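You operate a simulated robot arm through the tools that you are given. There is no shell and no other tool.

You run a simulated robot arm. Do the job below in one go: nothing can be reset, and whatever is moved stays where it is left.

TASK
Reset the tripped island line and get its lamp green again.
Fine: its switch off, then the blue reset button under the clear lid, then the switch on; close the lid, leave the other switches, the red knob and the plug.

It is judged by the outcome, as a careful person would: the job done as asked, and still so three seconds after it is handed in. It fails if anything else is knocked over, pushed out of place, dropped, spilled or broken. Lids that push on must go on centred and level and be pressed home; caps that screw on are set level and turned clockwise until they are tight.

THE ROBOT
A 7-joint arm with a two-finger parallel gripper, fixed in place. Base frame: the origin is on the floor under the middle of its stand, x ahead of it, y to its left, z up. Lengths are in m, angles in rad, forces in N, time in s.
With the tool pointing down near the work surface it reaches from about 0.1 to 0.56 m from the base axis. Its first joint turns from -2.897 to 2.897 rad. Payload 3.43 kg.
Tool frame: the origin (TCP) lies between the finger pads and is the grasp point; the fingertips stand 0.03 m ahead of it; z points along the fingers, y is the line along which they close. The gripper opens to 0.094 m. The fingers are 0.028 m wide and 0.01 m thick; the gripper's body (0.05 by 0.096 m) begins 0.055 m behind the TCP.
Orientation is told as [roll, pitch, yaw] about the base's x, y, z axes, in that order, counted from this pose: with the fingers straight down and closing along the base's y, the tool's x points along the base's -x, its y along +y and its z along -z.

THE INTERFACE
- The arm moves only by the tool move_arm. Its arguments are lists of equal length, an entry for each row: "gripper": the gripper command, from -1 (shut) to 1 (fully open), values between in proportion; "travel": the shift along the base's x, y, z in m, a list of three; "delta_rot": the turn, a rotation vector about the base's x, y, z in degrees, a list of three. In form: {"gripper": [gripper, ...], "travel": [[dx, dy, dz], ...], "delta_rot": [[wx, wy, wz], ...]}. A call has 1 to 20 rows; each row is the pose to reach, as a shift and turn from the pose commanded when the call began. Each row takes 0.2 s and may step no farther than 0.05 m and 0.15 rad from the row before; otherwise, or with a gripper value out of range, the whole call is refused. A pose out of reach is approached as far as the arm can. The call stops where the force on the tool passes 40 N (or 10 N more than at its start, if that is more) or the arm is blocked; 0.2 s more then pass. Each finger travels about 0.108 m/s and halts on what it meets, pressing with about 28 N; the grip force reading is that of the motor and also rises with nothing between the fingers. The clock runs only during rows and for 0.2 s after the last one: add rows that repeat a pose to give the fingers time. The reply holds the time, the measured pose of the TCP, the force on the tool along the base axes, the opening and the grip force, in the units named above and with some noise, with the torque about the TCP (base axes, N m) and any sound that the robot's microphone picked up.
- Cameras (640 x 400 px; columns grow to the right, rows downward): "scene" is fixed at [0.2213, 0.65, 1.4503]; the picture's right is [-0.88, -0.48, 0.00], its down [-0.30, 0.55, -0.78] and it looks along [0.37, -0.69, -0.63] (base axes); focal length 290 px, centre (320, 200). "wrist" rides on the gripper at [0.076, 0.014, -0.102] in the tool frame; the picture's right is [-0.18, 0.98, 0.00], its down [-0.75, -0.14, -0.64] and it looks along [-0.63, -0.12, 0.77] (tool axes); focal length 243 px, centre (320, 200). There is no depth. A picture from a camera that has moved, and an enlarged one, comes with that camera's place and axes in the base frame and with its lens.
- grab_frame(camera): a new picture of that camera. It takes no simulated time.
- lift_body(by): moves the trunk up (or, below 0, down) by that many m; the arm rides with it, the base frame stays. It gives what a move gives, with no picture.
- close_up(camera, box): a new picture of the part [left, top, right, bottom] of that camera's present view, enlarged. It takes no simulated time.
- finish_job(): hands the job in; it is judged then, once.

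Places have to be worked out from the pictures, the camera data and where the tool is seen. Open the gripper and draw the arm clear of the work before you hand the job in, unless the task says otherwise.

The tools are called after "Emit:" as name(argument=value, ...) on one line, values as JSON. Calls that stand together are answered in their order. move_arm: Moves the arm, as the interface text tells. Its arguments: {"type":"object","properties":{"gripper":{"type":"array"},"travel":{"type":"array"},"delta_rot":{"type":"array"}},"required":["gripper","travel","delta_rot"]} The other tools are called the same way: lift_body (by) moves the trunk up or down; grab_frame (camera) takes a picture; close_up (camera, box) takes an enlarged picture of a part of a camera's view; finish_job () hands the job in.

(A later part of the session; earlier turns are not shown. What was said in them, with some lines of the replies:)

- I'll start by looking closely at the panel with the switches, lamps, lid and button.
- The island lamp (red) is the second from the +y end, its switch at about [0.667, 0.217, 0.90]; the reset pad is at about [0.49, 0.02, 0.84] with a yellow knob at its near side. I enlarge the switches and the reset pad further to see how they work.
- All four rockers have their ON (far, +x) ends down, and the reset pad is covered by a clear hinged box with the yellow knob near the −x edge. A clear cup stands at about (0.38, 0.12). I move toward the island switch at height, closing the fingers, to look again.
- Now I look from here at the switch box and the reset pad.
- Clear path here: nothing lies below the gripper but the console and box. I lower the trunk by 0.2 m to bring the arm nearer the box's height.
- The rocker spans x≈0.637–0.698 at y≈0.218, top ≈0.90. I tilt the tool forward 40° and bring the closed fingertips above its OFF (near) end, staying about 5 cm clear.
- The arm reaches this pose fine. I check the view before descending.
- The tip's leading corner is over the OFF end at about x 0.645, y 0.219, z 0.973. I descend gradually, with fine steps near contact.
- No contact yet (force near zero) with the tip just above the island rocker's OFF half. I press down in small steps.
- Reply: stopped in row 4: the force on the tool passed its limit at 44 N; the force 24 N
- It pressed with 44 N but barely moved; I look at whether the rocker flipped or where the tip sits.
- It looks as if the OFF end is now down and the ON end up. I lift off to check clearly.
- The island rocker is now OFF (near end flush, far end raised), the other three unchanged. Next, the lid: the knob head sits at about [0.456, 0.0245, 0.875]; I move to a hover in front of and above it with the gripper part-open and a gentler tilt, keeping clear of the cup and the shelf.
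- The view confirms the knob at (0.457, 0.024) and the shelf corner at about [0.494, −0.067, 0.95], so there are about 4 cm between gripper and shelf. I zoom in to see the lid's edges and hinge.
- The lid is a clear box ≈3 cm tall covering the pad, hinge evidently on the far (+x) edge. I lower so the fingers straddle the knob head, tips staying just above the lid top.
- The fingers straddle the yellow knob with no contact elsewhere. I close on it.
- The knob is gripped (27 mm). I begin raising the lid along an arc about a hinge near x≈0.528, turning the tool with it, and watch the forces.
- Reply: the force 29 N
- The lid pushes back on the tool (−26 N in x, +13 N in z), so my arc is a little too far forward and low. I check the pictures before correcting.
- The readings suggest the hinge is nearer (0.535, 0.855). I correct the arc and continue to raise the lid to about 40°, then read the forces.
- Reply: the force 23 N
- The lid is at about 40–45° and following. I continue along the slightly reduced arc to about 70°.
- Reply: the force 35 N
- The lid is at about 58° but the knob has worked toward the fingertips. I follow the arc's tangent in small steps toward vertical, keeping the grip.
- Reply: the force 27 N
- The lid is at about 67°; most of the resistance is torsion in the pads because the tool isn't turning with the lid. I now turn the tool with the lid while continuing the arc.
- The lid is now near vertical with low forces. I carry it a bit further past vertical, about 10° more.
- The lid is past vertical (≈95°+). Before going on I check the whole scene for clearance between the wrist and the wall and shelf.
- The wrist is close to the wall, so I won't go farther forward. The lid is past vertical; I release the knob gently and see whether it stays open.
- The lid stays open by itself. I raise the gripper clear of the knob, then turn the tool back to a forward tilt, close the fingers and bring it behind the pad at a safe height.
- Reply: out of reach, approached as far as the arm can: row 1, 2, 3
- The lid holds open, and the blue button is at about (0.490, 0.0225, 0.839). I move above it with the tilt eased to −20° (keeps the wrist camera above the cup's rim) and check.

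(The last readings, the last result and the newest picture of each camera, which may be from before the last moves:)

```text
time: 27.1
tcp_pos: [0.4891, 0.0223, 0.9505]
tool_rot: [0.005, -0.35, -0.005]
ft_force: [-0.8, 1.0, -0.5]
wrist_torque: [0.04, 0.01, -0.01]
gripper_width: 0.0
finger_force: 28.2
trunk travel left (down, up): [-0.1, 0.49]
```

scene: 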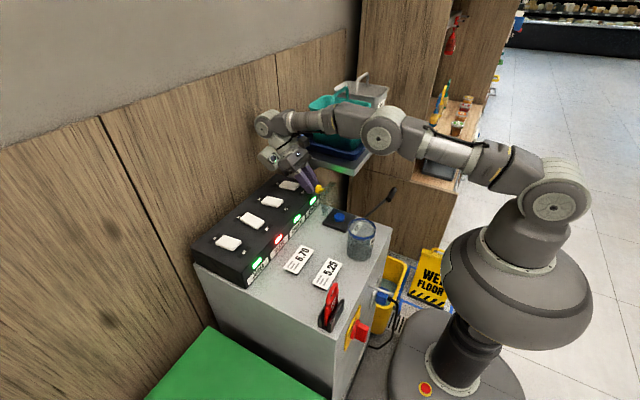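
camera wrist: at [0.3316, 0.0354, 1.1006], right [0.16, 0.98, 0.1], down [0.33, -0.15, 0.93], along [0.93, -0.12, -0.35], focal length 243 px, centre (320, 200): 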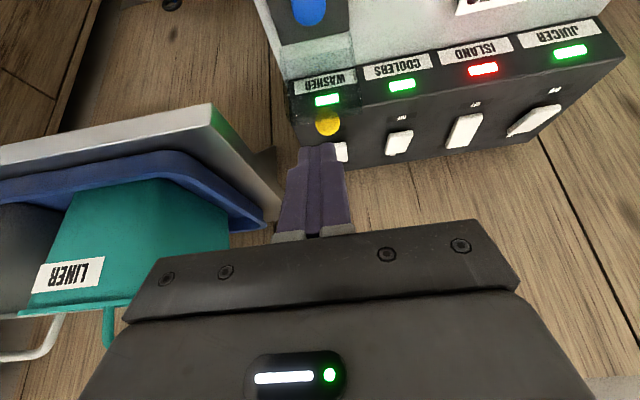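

Emit:
grab_frame(camera="wrist")

Emit:
close_up(camera="scene", box=[290, 140, 420, 260])

```text
taken
camera wrist: at [0.382, 0.0355, 1.0203], right [0.17, 0.98, 0.07], down [0.49, -0.15, 0.86], along [0.86, -0.12, -0.51], focal length 243 px, centre (320, 200)
```

wrist: 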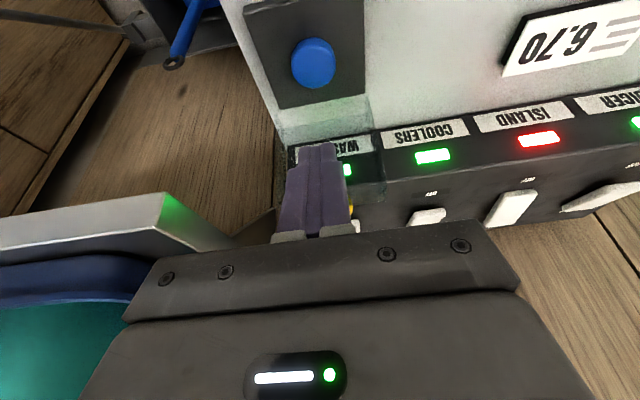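

```text
3.33 times, centred on (355, 200) of scene
camera zoom: at [0.2213, 0.65, 1.4503], right [-0.88, -0.48, 0.0], down [-0.3, 0.55, -0.78], along [0.37, -0.69, -0.63], focal length 968 px, centre (203, 200)
```

zoom: 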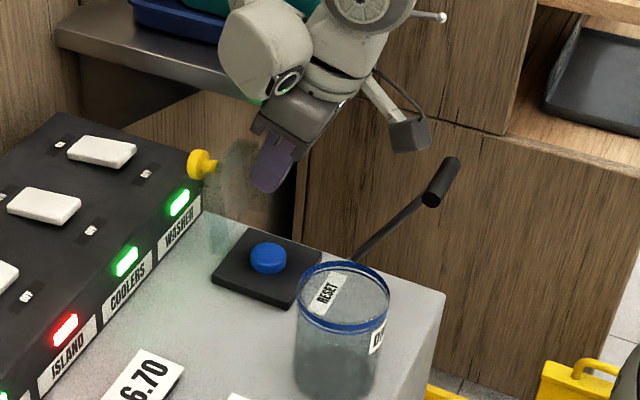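

The tip lines up over the button. I descend and press in small steps.

Emit:
move_arm(gripper=[-1, -1, -1, -1, -1, -1, -1, -1, -1, -1], travel=[[0, 0, -0.025], [0, 0, -0.05], [0, 0, -0.065], [0, 0, -0.071], [0, 0, -0.075], [0, 0, -0.079], [0, 0, -0.082], [0, 0, -0.085], [0, 0, -0.088], [0, 0, -0.088]], delta_rot=[[0, 0, 0], [0, 0, 0], [0, 0, 0], [0, 0, 0], [0, 0, 0], [0, 0, 0], [0, 0, 0], [0, 0, 0], [0, 0, 0], [0, 0, 0]])

```text
time: 29.0
tcp_pos: [0.491, 0.0214, 0.8674]
tool_rot: [0.005, -0.359, -0.004]
ft_force: [-14.4, -1.0, 35.8]
wrist_torque: [0.05, 0.56, -0.02]
gripper_width: 0.0001
finger_force: 27.8
trunk travel left (down, up): [-0.1, 0.49]
heard: click
stopped in row 9: the force on the tool passed its limit at 42 N (the readings are from after the stop); the commanded pose is now the measured one
```

A click was heard: the reset registered. I lift straight up and look at the panel and the pad.

Emit:
move_arm(gripper=[-1, -1, -1, -1, -1], travel=[[0, 0, 0.03], [0, 0, 0.06], [-0.01, 0, 0.1], [-0.03, 0, 0.14], [-0.03, 0, 0.14]], delta_rot=[[0, 0, 0], [0, 0, 0], [0, 0, 0], [0, 0, 0], [0, 0, 0]])

Emit:
close_up(camera="scene", box=[180, 150, 400, 300])

Emit:
grab_frame(camera="wrist")

```text
time: 30.2
tcp_pos: [0.4603, 0.021, 1.0022]
tool_rot: [0.008, -0.354, -0.004]
ft_force: [0.4, 0.4, -0.4]
wrist_torque: [-0.01, 0.0, 0.01]
gripper_width: 0.0
finger_force: 27.9
trunk travel left (down, up): [-0.1, 0.49]
```

```text
2.67 times, centred on (290, 225) of scene
camera zoom: at [0.2213, 0.65, 1.4503], right [-0.88, -0.48, 0.0], down [-0.3, 0.55, -0.78], along [0.37, -0.69, -0.63], focal length 775 px, centre (400, 133)
```

zoom: 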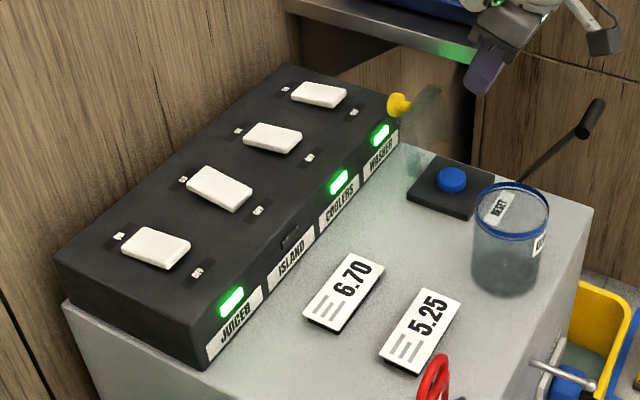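

```text
taken
camera wrist: at [0.3525, 0.0347, 1.0735], right [0.17, 0.98, 0.07], down [0.48, -0.15, 0.86], along [0.86, -0.12, -0.5], focal length 243 px, centre (320, 200)
```

wrist: 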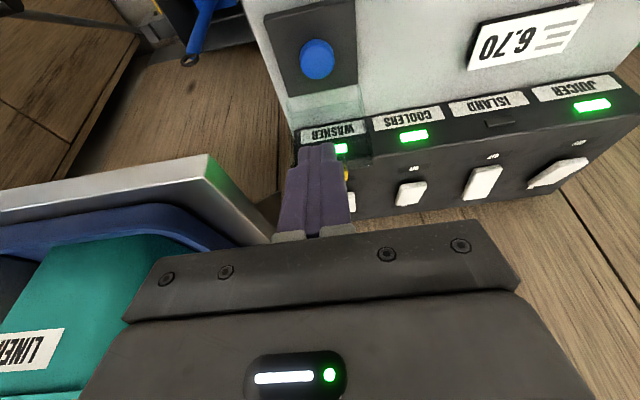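

The island lamp has gone dark, so the line has reset, and the lid is still open. Next I go over to the ON (far) end of the island rocker, moving sideways first to stay clear of the open lid.

Emit:
move_arm(gripper=[-1, -1, -1, -1, -1, -1, -1, -1, -1, -1], travel=[[0, 0.03, 0.03], [0, 0.07, 0.03], [0, 0.11, 0.03], [0.02, 0.15, 0.03], [0.055, 0.18, 0.03], [0.095, 0.197, 0.03], [0.14, 0.197, 0.03], [0.18, 0.197, 0.02], [0.217, 0.197, 0.005], [0.217, 0.197, 0.005]], delta_rot=[[0, 0, 0], [0, 0, 0], [0, 0, 0], [0, -5, 0], [0, -12, 0], [0, -19.7, 0], [0, -19.7, 0], [0, -19.7, 0], [0, -19.7, 0], [0, -19.7, 0]])

Emit:
grab_frame(camera="wrist")

Emit:
close_up(camera="scene", box=[180, 130, 340, 270])

```text
time: 32.4
tcp_pos: [0.6817, 0.2169, 1.0088]
tool_rot: [0.008, -0.697, -0.003]
ft_force: [-0.2, 0.0, 0.5]
wrist_torque: [0.01, -0.01, 0.04]
gripper_width: 0.0
finger_force: 27.8
trunk travel left (down, up): [-0.1, 0.49]
```

```text
taken
camera wrist: at [0.5551, 0.2295, 1.0394], right [0.14, 0.98, 0.12], down [0.16, -0.15, 0.98], along [0.98, -0.12, -0.18], focal length 243 px, centre (320, 200)
```

wrist: 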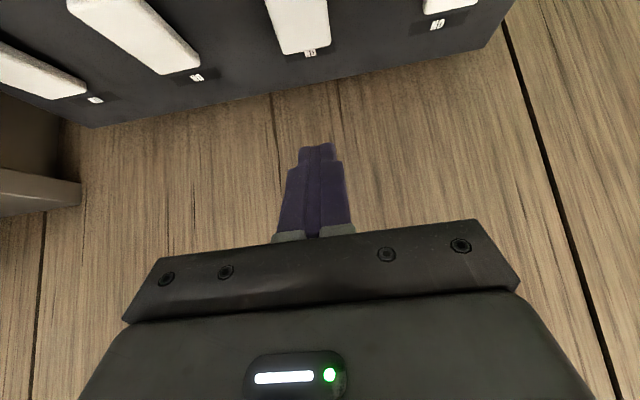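

```text
2.86 times, centred on (260, 200) of scene
camera zoom: at [0.2213, 0.65, 1.4503], right [-0.88, -0.48, 0.0], down [-0.3, 0.55, -0.78], along [0.37, -0.69, -0.63], focal length 830 px, centre (491, 200)
```

zoom: 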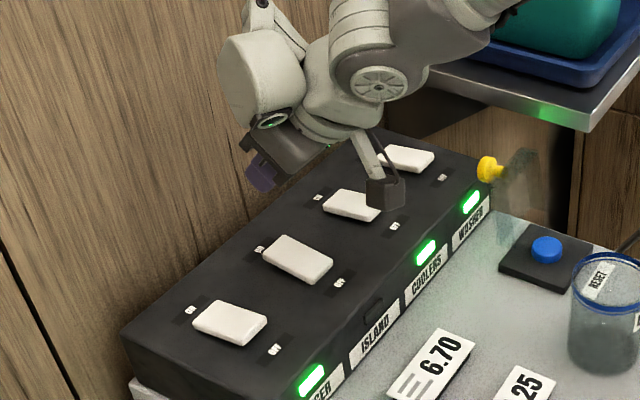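

The tip corner is at about x 0.690, over the raised ON end (far edge ≈0.70, y ≈0.214). I press it down in small steps.

Emit:
move_arm(gripper=[-1, -1, -1, -1, -1, -1, -1, -1, -1, -1], travel=[[0, -0.001, -0.025], [0, -0.002, -0.045], [0, -0.002, -0.056], [0, -0.002, -0.062], [0, -0.002, -0.066], [0, -0.002, -0.07], [0, -0.002, -0.074], [0, -0.002, -0.078], [0, -0.002, -0.082], [0, -0.002, -0.082]], delta_rot=[[0, 0, 0], [0, 0, 0], [0, 0, 0], [0, 0, 0], [0, 0, 0], [0, 0, 0], [0, 0, 0], [0, 0, 0], [0, 0, 0], [0, 0, 0]])

Emit:
close_up(camera="scene", box=[180, 150, 340, 290])

Emit:
grab_frame(camera="wrist")

```text
time: 34.5
tcp_pos: [0.6827, 0.2165, 0.9341]
tool_rot: [0.014, -0.713, -0.006]
ft_force: [-1.2, -0.6, 12.8]
wrist_torque: [-0.05, -0.09, -0.07]
gripper_width: 0.0
finger_force: 28.2
trunk travel left (down, up): [-0.1, 0.49]
stopped in row 10: the force on the tool passed its limit at 42 N (the readings are from after the stop); the commanded pose is now the measured one
```

```text
2.86 times, centred on (260, 220) of scene
camera zoom: at [0.2213, 0.65, 1.4503], right [-0.88, -0.48, 0.0], down [-0.3, 0.55, -0.78], along [0.37, -0.69, -0.63], focal length 830 px, centre (491, 143)
```

zoom: 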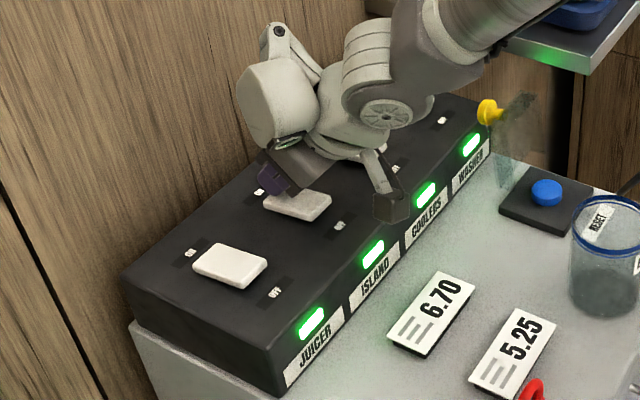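

```text
taken
camera wrist: at [0.5557, 0.2303, 0.9631], right [0.14, 0.98, 0.13], down [0.15, -0.15, 0.98], along [0.98, -0.11, -0.17], focal length 243 px, centre (320, 200)
```

wrist: 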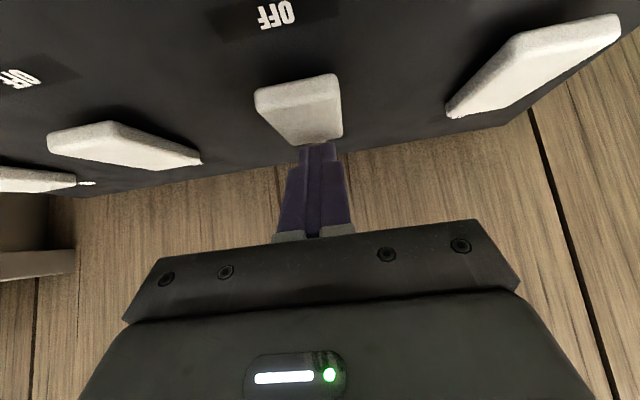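

The island lamp is green. I lift off the switch, swing back over to the open lid's knob (now at about [0.561, 0.0245, 0.921]), and tilt the tool to grip it again so the lid can be lowered gently.

Emit:
move_arm(gripper=[-1, -1, -1, -1, -1, -1, -1, -1, -0.5, 0, 0.3, 0.3, 0.3], travel=[[0, 0, 0.04], [-0.03, 0, 0.075], [-0.07, -0.01, 0.1], [-0.1, -0.04, 0.12], [-0.1, -0.08, 0.12], [-0.1, -0.12, 0.12], [-0.1, -0.16, 0.12], [-0.1, -0.192, 0.12], [-0.1, -0.192, 0.12], [-0.09, -0.192, 0.12], [-0.08, -0.192, 0.12], [-0.077, -0.192, 0.1], [-0.077, -0.192, 0.1]], delta_rot=[[0, 0, 0], [0, 0, 0], [0, 2, 0], [0, 10, 0], [0, 18, 0], [0, 26, 0], [0, 34, 0], [0, 42, 0], [0, 50, 0], [0, 57, 0], [0, 63, 0], [0, 66, 0], [0, 66, 0]])

Emit:
grab_frame(camera="wrist")

Emit:
close_up(camera="scene", box=[180, 120, 400, 290])

```text
time: 37.3
tcp_pos: [0.6057, 0.0247, 1.0321]
tool_rot: [0.008, 0.443, -0.006]
ft_force: [0.1, -0.1, -0.1]
wrist_torque: [-0.02, 0.01, -0.03]
gripper_width: 0.0609
finger_force: 0.0
trunk travel left (down, up): [-0.1, 0.49]
```

```text
taken
camera wrist: at [0.5789, 0.0376, 1.1577], right [0.17, 0.98, -0.07], down [0.95, -0.15, 0.26], along [0.24, -0.11, -0.96], focal length 243 px, centre (320, 200)
```

wrist: 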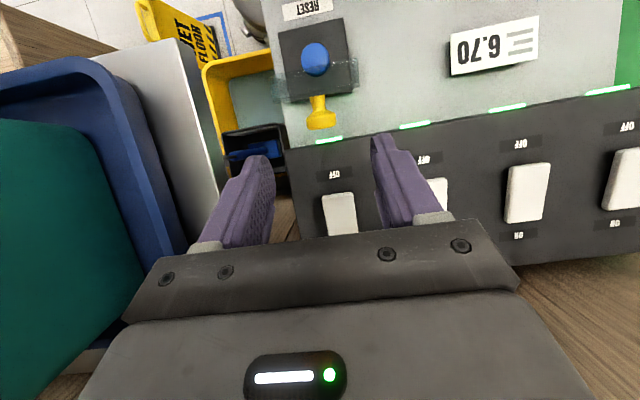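

```text
2.35 times, centred on (290, 205) of scene
camera zoom: at [0.2213, 0.65, 1.4503], right [-0.88, -0.48, 0.0], down [-0.3, 0.55, -0.78], along [0.37, -0.69, -0.63], focal length 684 px, centre (391, 188)
```

zoom: 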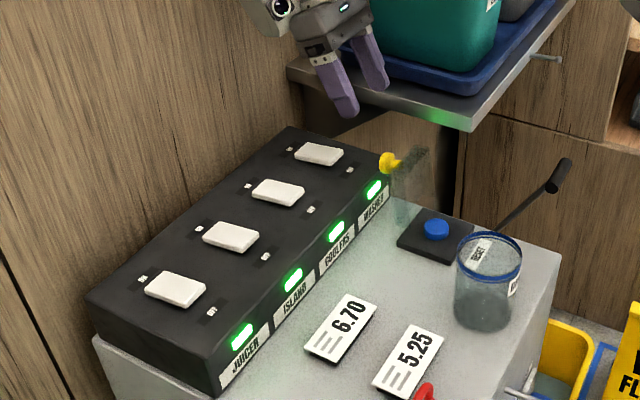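

All four lamps are green and all switches are on. The knob is at about (0.562, 0.024, 0.921); I descend along the tool axis so that the open fingers straddle it, then check.

Emit:
move_arm(gripper=[0.3, 0.3, 0.3, 0.3, 0.3, 0.3], travel=[[-0.01, -0.0004, -0.03], [-0.019, -0.0004, -0.056], [-0.026, -0.0004, -0.075], [-0.03, -0.0004, -0.086], [-0.0325, -0.0004, -0.0935], [-0.0325, -0.0004, -0.0935]], delta_rot=[[0, 0, 0], [0, 0, 0], [0, 0, 0], [0, 0, 0], [0, 0, 0], [0, 0, 0]])

Emit:
grab_frame(camera="wrist")

Emit:
close_up(camera="scene", box=[280, 140, 400, 230])

```text
time: 38.7
tcp_pos: [0.5724, 0.0246, 0.9399]
tool_rot: [0.006, 0.442, -0.005]
ft_force: [-0.3, -1.1, 0.2]
wrist_torque: [-0.03, 0.01, 0.0]
gripper_width: 0.0612
finger_force: 0.0
trunk travel left (down, up): [-0.1, 0.49]
```

```text
taken
camera wrist: at [0.5464, 0.0374, 1.0654], right [0.17, 0.98, -0.07], down [0.95, -0.15, 0.26], along [0.24, -0.11, -0.96], focal length 243 px, centre (320, 200)
```

wrist: 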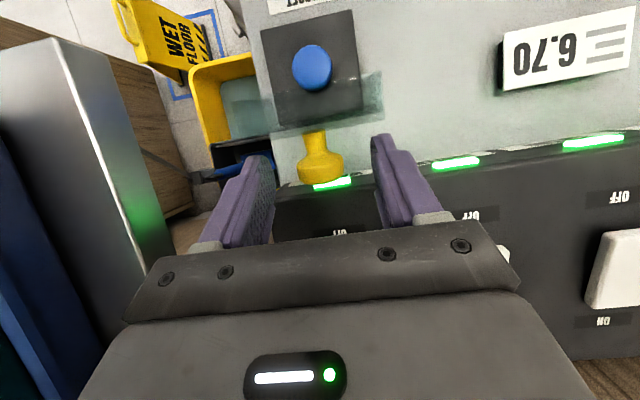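

```text
4.44 times, centred on (340, 185) of scene
camera zoom: at [0.2213, 0.65, 1.4503], right [-0.88, -0.48, 0.0], down [-0.3, 0.55, -0.78], along [0.37, -0.69, -0.63], focal length 1291 px, centre (231, 267)
```

zoom: 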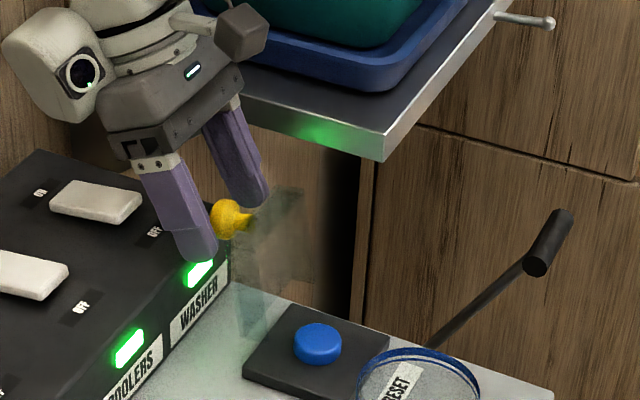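

The fingers straddle the knob about 2 cm ahead of the TCP, clear of the lid face. I close on it.

Emit:
move_arm(gripper=[0, -0.3, -0.6, -0.6, -0.6], travel=[[0, 0, 0], [0, 0, 0], [0, 0, 0], [0, 0, 0], [0, 0, 0]], delta_rot=[[0, 0, 0], [0, 0, 0], [0, 0, 0], [0, 0, 0], [0, 0, 0]])

```text
time: 39.9
tcp_pos: [0.5725, 0.0248, 0.9398]
tool_rot: [0.007, 0.443, -0.006]
ft_force: [-0.3, 0.5, -0.5]
wrist_torque: [0.03, -0.02, -0.03]
gripper_width: 0.0268
finger_force: 44.8
trunk travel left (down, up): [-0.1, 0.49]
```

Gripped. I start lowering the lid by rotating rigidly about the hinge at (0.526, 0.858), first 16°, and check the forces.

Emit:
move_arm(gripper=[-0.6, -0.6, -0.6, -0.6, -0.6], travel=[[-0.0058, 0, 0.003], [-0.0118, 0, 0.0057], [-0.018, 0, 0.0079], [-0.0243, 0, 0.0097], [-0.0243, 0, 0.0097]], delta_rot=[[0, -4, 0], [0, -8, 0], [0, -12, 0], [0, -16, 0], [0, -16, 0]])

```text
time: 41.1
tcp_pos: [0.5481, 0.0255, 0.9477]
tool_rot: [0.008, 0.163, -0.006]
ft_force: [-5.4, -1.8, -11.2]
wrist_torque: [-0.08, 0.41, 0.03]
gripper_width: 0.027
finger_force: 45.4
trunk travel left (down, up): [-0.1, 0.49]
```

Forces are low; the radius is a touch large, so I ease z by 2 mm and continue another 24°.

Emit:
move_arm(gripper=[-0.6, -0.6, -0.6, -0.6, -0.6, -0.6, -0.6], travel=[[-0.0065, 0, -0.0008], [-0.013, 0, 0.0001], [-0.0195, 0, 0.0006], [-0.0261, 0, 0.0005], [-0.0327, 0, 0], [-0.0392, 0, -0.0009], [-0.0392, 0, -0.0009]], delta_rot=[[0, -4, 0], [0, -8, 0], [0, -12, 0], [0, -16, 0], [0, -20, 0], [0, -24, 0], [0, -24, 0]])

Emit:
close_up(camera="scene", box=[290, 150, 410, 240])

```text
time: 42.7
tcp_pos: [0.5091, 0.025, 0.9472]
tool_rot: [0.01, -0.256, -0.005]
ft_force: [-4.8, -2.8, -4.4]
wrist_torque: [-0.03, 0.49, -0.04]
gripper_width: 0.0268
finger_force: 44.8
trunk travel left (down, up): [-0.1, 0.49]
```

```text
4.44 times, centred on (350, 195) of scene
camera zoom: at [0.2213, 0.65, 1.4503], right [-0.88, -0.48, 0.0], down [-0.3, 0.55, -0.78], along [0.37, -0.69, -0.63], focal length 1291 px, centre (187, 222)
```

zoom: 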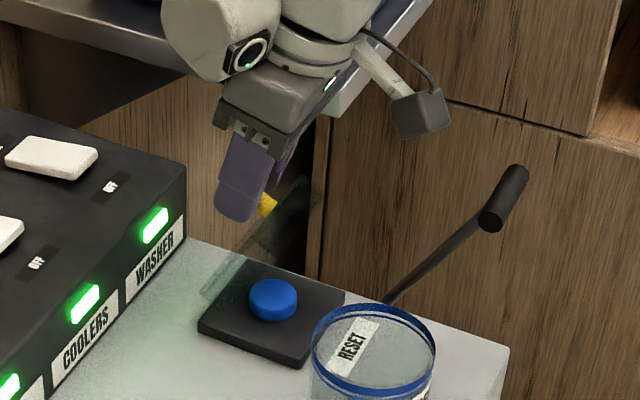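

The lid is about 65° open and following cleanly. I continue: rotate to the −30° tilt used at the first grip, then translate along the knob's arc to about 30°.

Emit:
move_arm(gripper=[-0.6, -0.6, -0.6, -0.6, -0.6, -0.6, -0.6, -0.6, -0.6], travel=[[-0.0064, 0, -0.0015], [-0.0127, 0, -0.0033], [-0.0189, 0, -0.0056], [-0.0233, 0, -0.0076], [-0.0288, 0, -0.0106], [-0.034, 0, -0.014], [-0.0388, 0, -0.0179], [-0.0434, 0, -0.0222], [-0.0434, 0, -0.0222]], delta_rot=[[0, -4, 0], [0, -8, 0], [0, -12, 0], [0, -15, 0], [0, -15, 0], [0, -15, 0], [0, -15, 0], [0, -15, 0], [0, -15, 0]])

Emit:
close_up(camera="scene", box=[290, 150, 410, 240])

Emit:
grab_frame(camera="wrist")

```text
time: 44.7
tcp_pos: [0.4655, 0.0248, 0.9275]
tool_rot: [0.011, -0.522, -0.007]
ft_force: [12.3, -2.0, 15.0]
wrist_torque: [-0.1, -1.76, 0.11]
gripper_width: 0.0268
finger_force: 45.0
trunk travel left (down, up): [-0.1, 0.49]
```

```text
4.44 times, centred on (350, 195) of scene
camera zoom: at [0.2213, 0.65, 1.4503], right [-0.88, -0.48, 0.0], down [-0.3, 0.55, -0.78], along [0.37, -0.69, -0.63], focal length 1291 px, centre (187, 222)
```

zoom: 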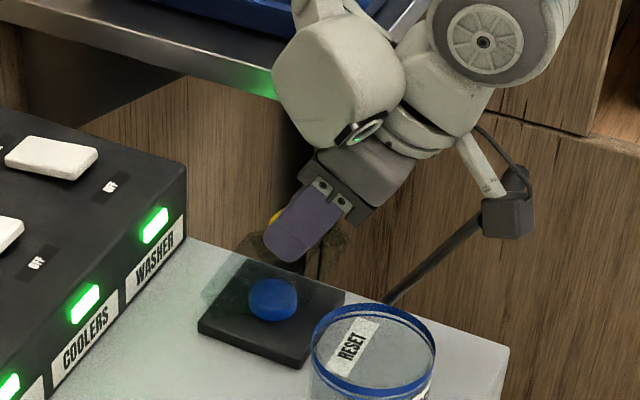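

```text
taken
camera wrist: at [0.348, 0.0377, 0.9786], right [0.16, 0.98, 0.1], down [0.33, -0.15, 0.93], along [0.93, -0.11, -0.35], focal length 243 px, centre (320, 200)
```

wrist: 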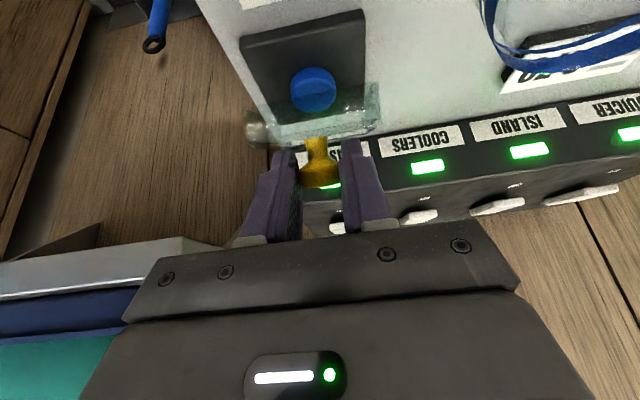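

The lid is at roughly 35° with modest forces from pad torsion. I continue lowering along the arc toward closed.

Emit:
move_arm(gripper=[-0.6, -0.6, -0.6, -0.6, -0.6, -0.6], travel=[[-0.004, 0, -0.0047], [-0.0079, 0, -0.0097], [-0.0112, 0, -0.015], [-0.014, 0, -0.0206], [-0.0155, 0, -0.0242], [-0.0155, 0, -0.0242]], delta_rot=[[0, 0, 0], [0, 0, 0], [0, 0, 0], [0, 0, 0], [0, 0, 0], [0, 0, 0]])

Emit:
close_up(camera="scene", box=[290, 150, 410, 240])

Emit:
grab_frame(camera="wrist")

```text
time: 46.1
tcp_pos: [0.4499, 0.0242, 0.9025]
tool_rot: [0.01, -0.516, -0.007]
ft_force: [8.8, -1.7, 11.7]
wrist_torque: [-0.05, -1.43, -0.06]
gripper_width: 0.0268
finger_force: 44.3
trunk travel left (down, up): [-0.1, 0.49]
```

```text
4.44 times, centred on (350, 195) of scene
camera zoom: at [0.2213, 0.65, 1.4503], right [-0.88, -0.48, 0.0], down [-0.3, 0.55, -0.78], along [0.37, -0.69, -0.63], focal length 1291 px, centre (187, 222)
```

zoom: 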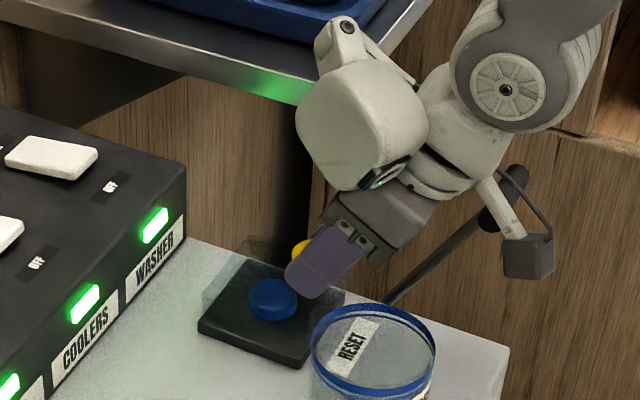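

```text
taken
camera wrist: at [0.3314, 0.0378, 0.9541], right [0.16, 0.98, 0.1], down [0.34, -0.15, 0.93], along [0.93, -0.12, -0.36], focal length 243 px, centre (320, 200)
```

wrist: 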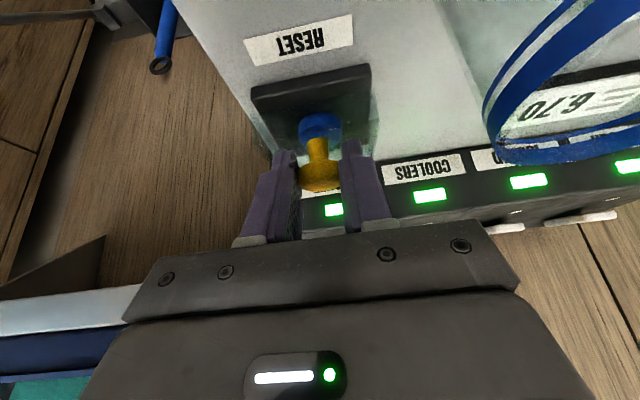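

The lid is only about 8° from closed. I bring it down the last bit onto the pad.

Emit:
move_arm(gripper=[-0.6, -0.6, -0.6, -0.6, -0.6], travel=[[-0.0012, 0, -0.003], [-0.002, 0, -0.0055], [-0.0026, 0, -0.008], [-0.0026, 0, -0.0095], [-0.0026, 0, -0.0095]], delta_rot=[[0, 0, 0], [0, 0, 0], [0, 0, 0], [0, 0, 0], [0, 0, 0]])

```text
time: 47.3
tcp_pos: [0.446, 0.0255, 0.8925]
tool_rot: [0.013, -0.516, -0.008]
ft_force: [-0.9, -5.6, 14.9]
wrist_torque: [-0.14, -1.26, -0.12]
gripper_width: 0.0269
finger_force: 45.0
trunk travel left (down, up): [-0.1, 0.49]
```

The TCP is back at its first grip height, so the lid should be seated. I open the fingers to let go of the knob.

Emit:
move_arm(gripper=[-0.3, 0, 0.3, 0.3], travel=[[0, 0, 0], [0, 0, 0], [0, 0, 0], [0, 0, 0]], delta_rot=[[0, 0, 0], [0, 0, 0], [0, 0, 0], [0, 0, 0]])

Emit:
close_up(camera="scene", box=[310, 165, 410, 240])

Emit:
close_up(camera="wrist", box=[220, 30, 420, 220])

```text
time: 48.3
tcp_pos: [0.4486, 0.0259, 0.8919]
tool_rot: [0.01, -0.517, -0.006]
ft_force: [-0.1, 0.8, -0.2]
wrist_torque: [-0.01, -0.01, -0.03]
gripper_width: 0.0613
finger_force: 0.0
trunk travel left (down, up): [-0.1, 0.49]
```

```text
5.33 times, centred on (360, 202) of scene
camera zoom: at [0.2213, 0.65, 1.4503], right [-0.88, -0.48, 0.0], down [-0.3, 0.55, -0.78], along [0.37, -0.69, -0.63], focal length 1549 px, centre (107, 187)
```

zoom: 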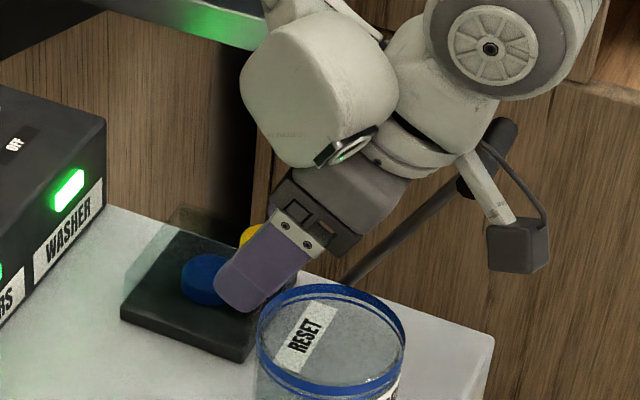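

```text
2.11 times, centred on (320, 125) of wrist
camera zoom: at [0.329, 0.0385, 0.944], right [0.16, 0.98, 0.1], down [0.34, -0.15, 0.93], along [0.93, -0.11, -0.36], focal length 511 px, centre (320, 358)
```

zoom: 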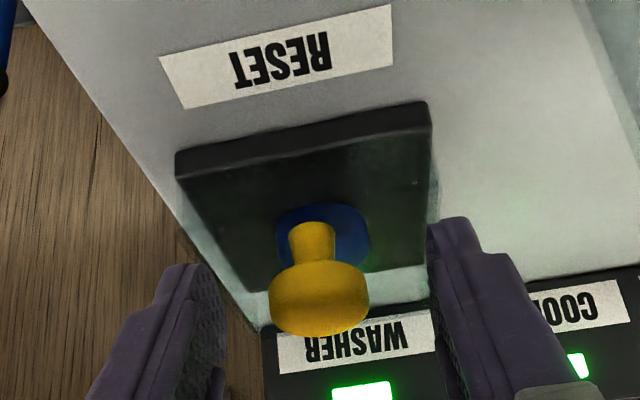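

The lid appears shut and the gripper is free. I rise straight up, then back away, and compare with the original view.

Emit:
move_arm(gripper=[0.3, 0.3, 0.3, 0.3, 0.3, 0.3, 0.3], travel=[[0, 0, 0.03], [0, 0, 0.06], [0, 0, 0.1], [-0.01, 0, 0.14], [-0.03, 0, 0.18], [-0.05, 0, 0.22], [-0.05, 0, 0.22]], delta_rot=[[0, 0, 0], [0, 0, 0], [0, 0, 0], [0, 5, 0], [0, 12, 0], [0, 20, 0], [0, 20, 0]])

Emit:
close_up(camera="scene", box=[315, 195, 387, 240])

Emit:
grab_frame(camera="scene")

Emit:
grab_frame(camera="wrist")

```text
time: 49.9
tcp_pos: [0.3978, 0.0251, 1.1145]
tool_rot: [0.01, -0.167, -0.005]
ft_force: [-0.2, 0.2, 0.2]
wrist_torque: [-0.03, 0.06, 0.03]
gripper_width: 0.0612
finger_force: 0.0
trunk travel left (down, up): [-0.1, 0.49]
```

```text
8.89 times, centred on (351, 218) of scene
camera zoom: at [0.2213, 0.65, 1.4503], right [-0.88, -0.48, 0.0], down [-0.3, 0.55, -0.78], along [0.37, -0.69, -0.63], focal length 2582 px, centre (44, 44)
```

zoom: 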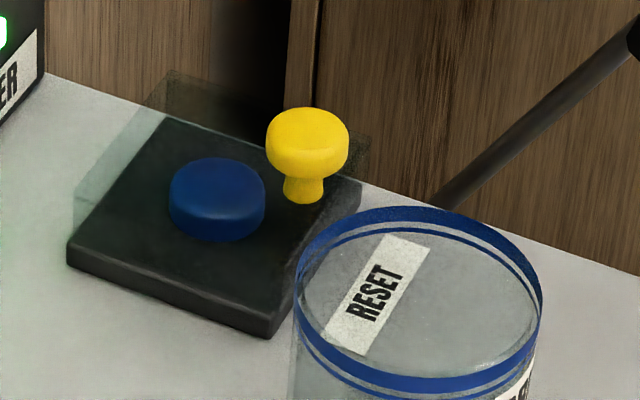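

```text
taken
```

scene: 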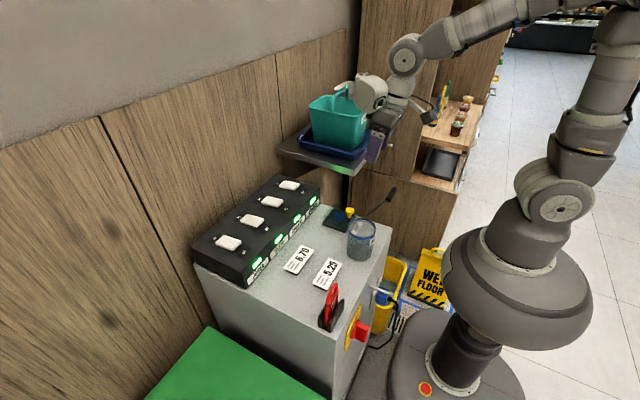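

```text
taken
camera wrist: at [0.3049, 0.0374, 1.2032], right [0.18, 0.98, 0.04], down [0.64, -0.15, 0.76], along [0.75, -0.11, -0.65], focal length 243 px, centre (320, 200)
```

wrist: 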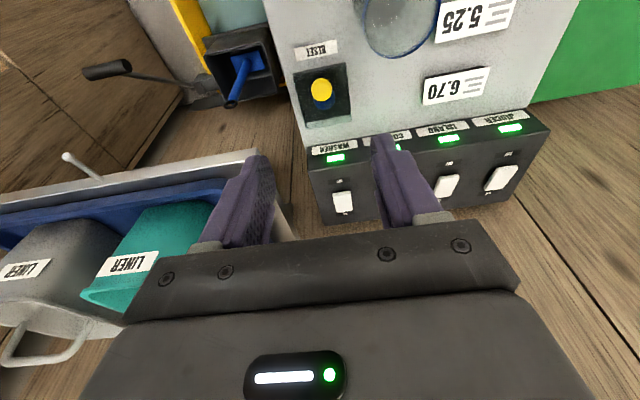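

The reset pad view matches the original exactly, so the lid is fully closed. I check the panel once more and move the arm farther clear with the gripper open.

Emit:
move_arm(gripper=[0.6, 1, 1, 1, 1], travel=[[-0.01, 0.01, 0.03], [-0.02, 0.02, 0.06], [-0.03, 0.03, 0.09], [-0.03, 0.03, 0.1], [-0.03, 0.03, 0.1]], delta_rot=[[0, 4, 0], [0, 8, 0], [0, 9.5, 0], [0, 9.5, 0], [0, 9.5, 0]])

Emit:
close_up(camera="scene", box=[180, 160, 400, 350])

Emit:
close_up(camera="scene", box=[225, 170, 325, 240])

```text
time: 51.1
tcp_pos: [0.368, 0.054, 1.2126]
tool_rot: [0.009, -0.001, -0.004]
ft_force: [0.2, -0.3, 0.5]
wrist_torque: [-0.03, 0.01, 0.02]
gripper_width: 0.0943
finger_force: 0.1
trunk travel left (down, up): [-0.1, 0.49]
```

```text
2.11 times, centred on (290, 255) of scene
camera zoom: at [0.2213, 0.65, 1.4503], right [-0.88, -0.48, 0.0], down [-0.3, 0.55, -0.78], along [0.37, -0.69, -0.63], focal length 612 px, centre (383, 84)
```

zoom: 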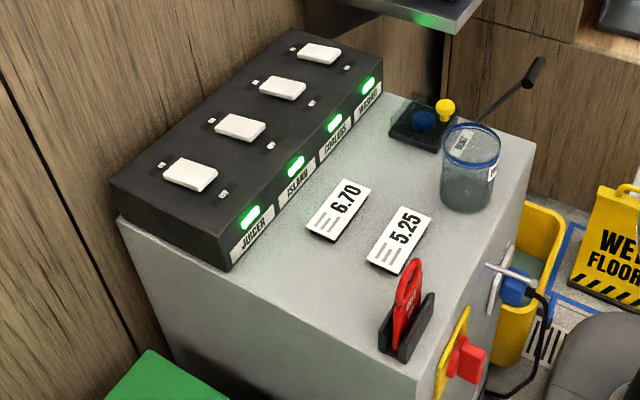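

```text
5.71 times, centred on (275, 205) of scene
camera zoom: at [0.2213, 0.65, 1.4503], right [-0.88, -0.48, 0.0], down [-0.3, 0.55, -0.78], along [0.37, -0.69, -0.63], focal length 1660 px, centre (577, 171)
```

zoom: 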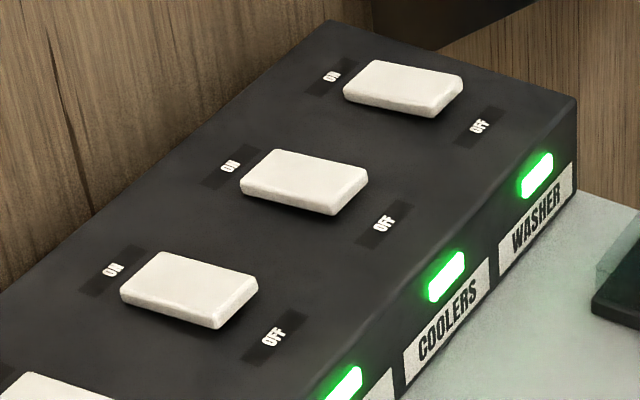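

All four lamps are green and all four rockers are on. The lid is shut, the cup, tags, red knob and plug haven't moved, and the arm is clear with the gripper open, so I hand the job in.

Emit:
finish_job()

```text
The job is handed in.
```

The island line is reset, its lamp is green again, and I've handed the job in. I don't have the judge's result.

- **Reset:** I switched the island switch off, opened the clear lid, pressed the blue reset button (there was a click and the red lamp went out), then switched the island back on.
- **Lid:** I lowered it back down by its yellow knob. The final close-up of the reset button and lid looks the same as before I started.
- **Everything else:** The other three switches are still on with green lamps. In the last pictures the red knob, the plug, the cup and the tags are where they were.

On its way up the lid slipped towards my fingertips, but I didn't lose hold of it. The arm ended clear of the work with the gripper open.
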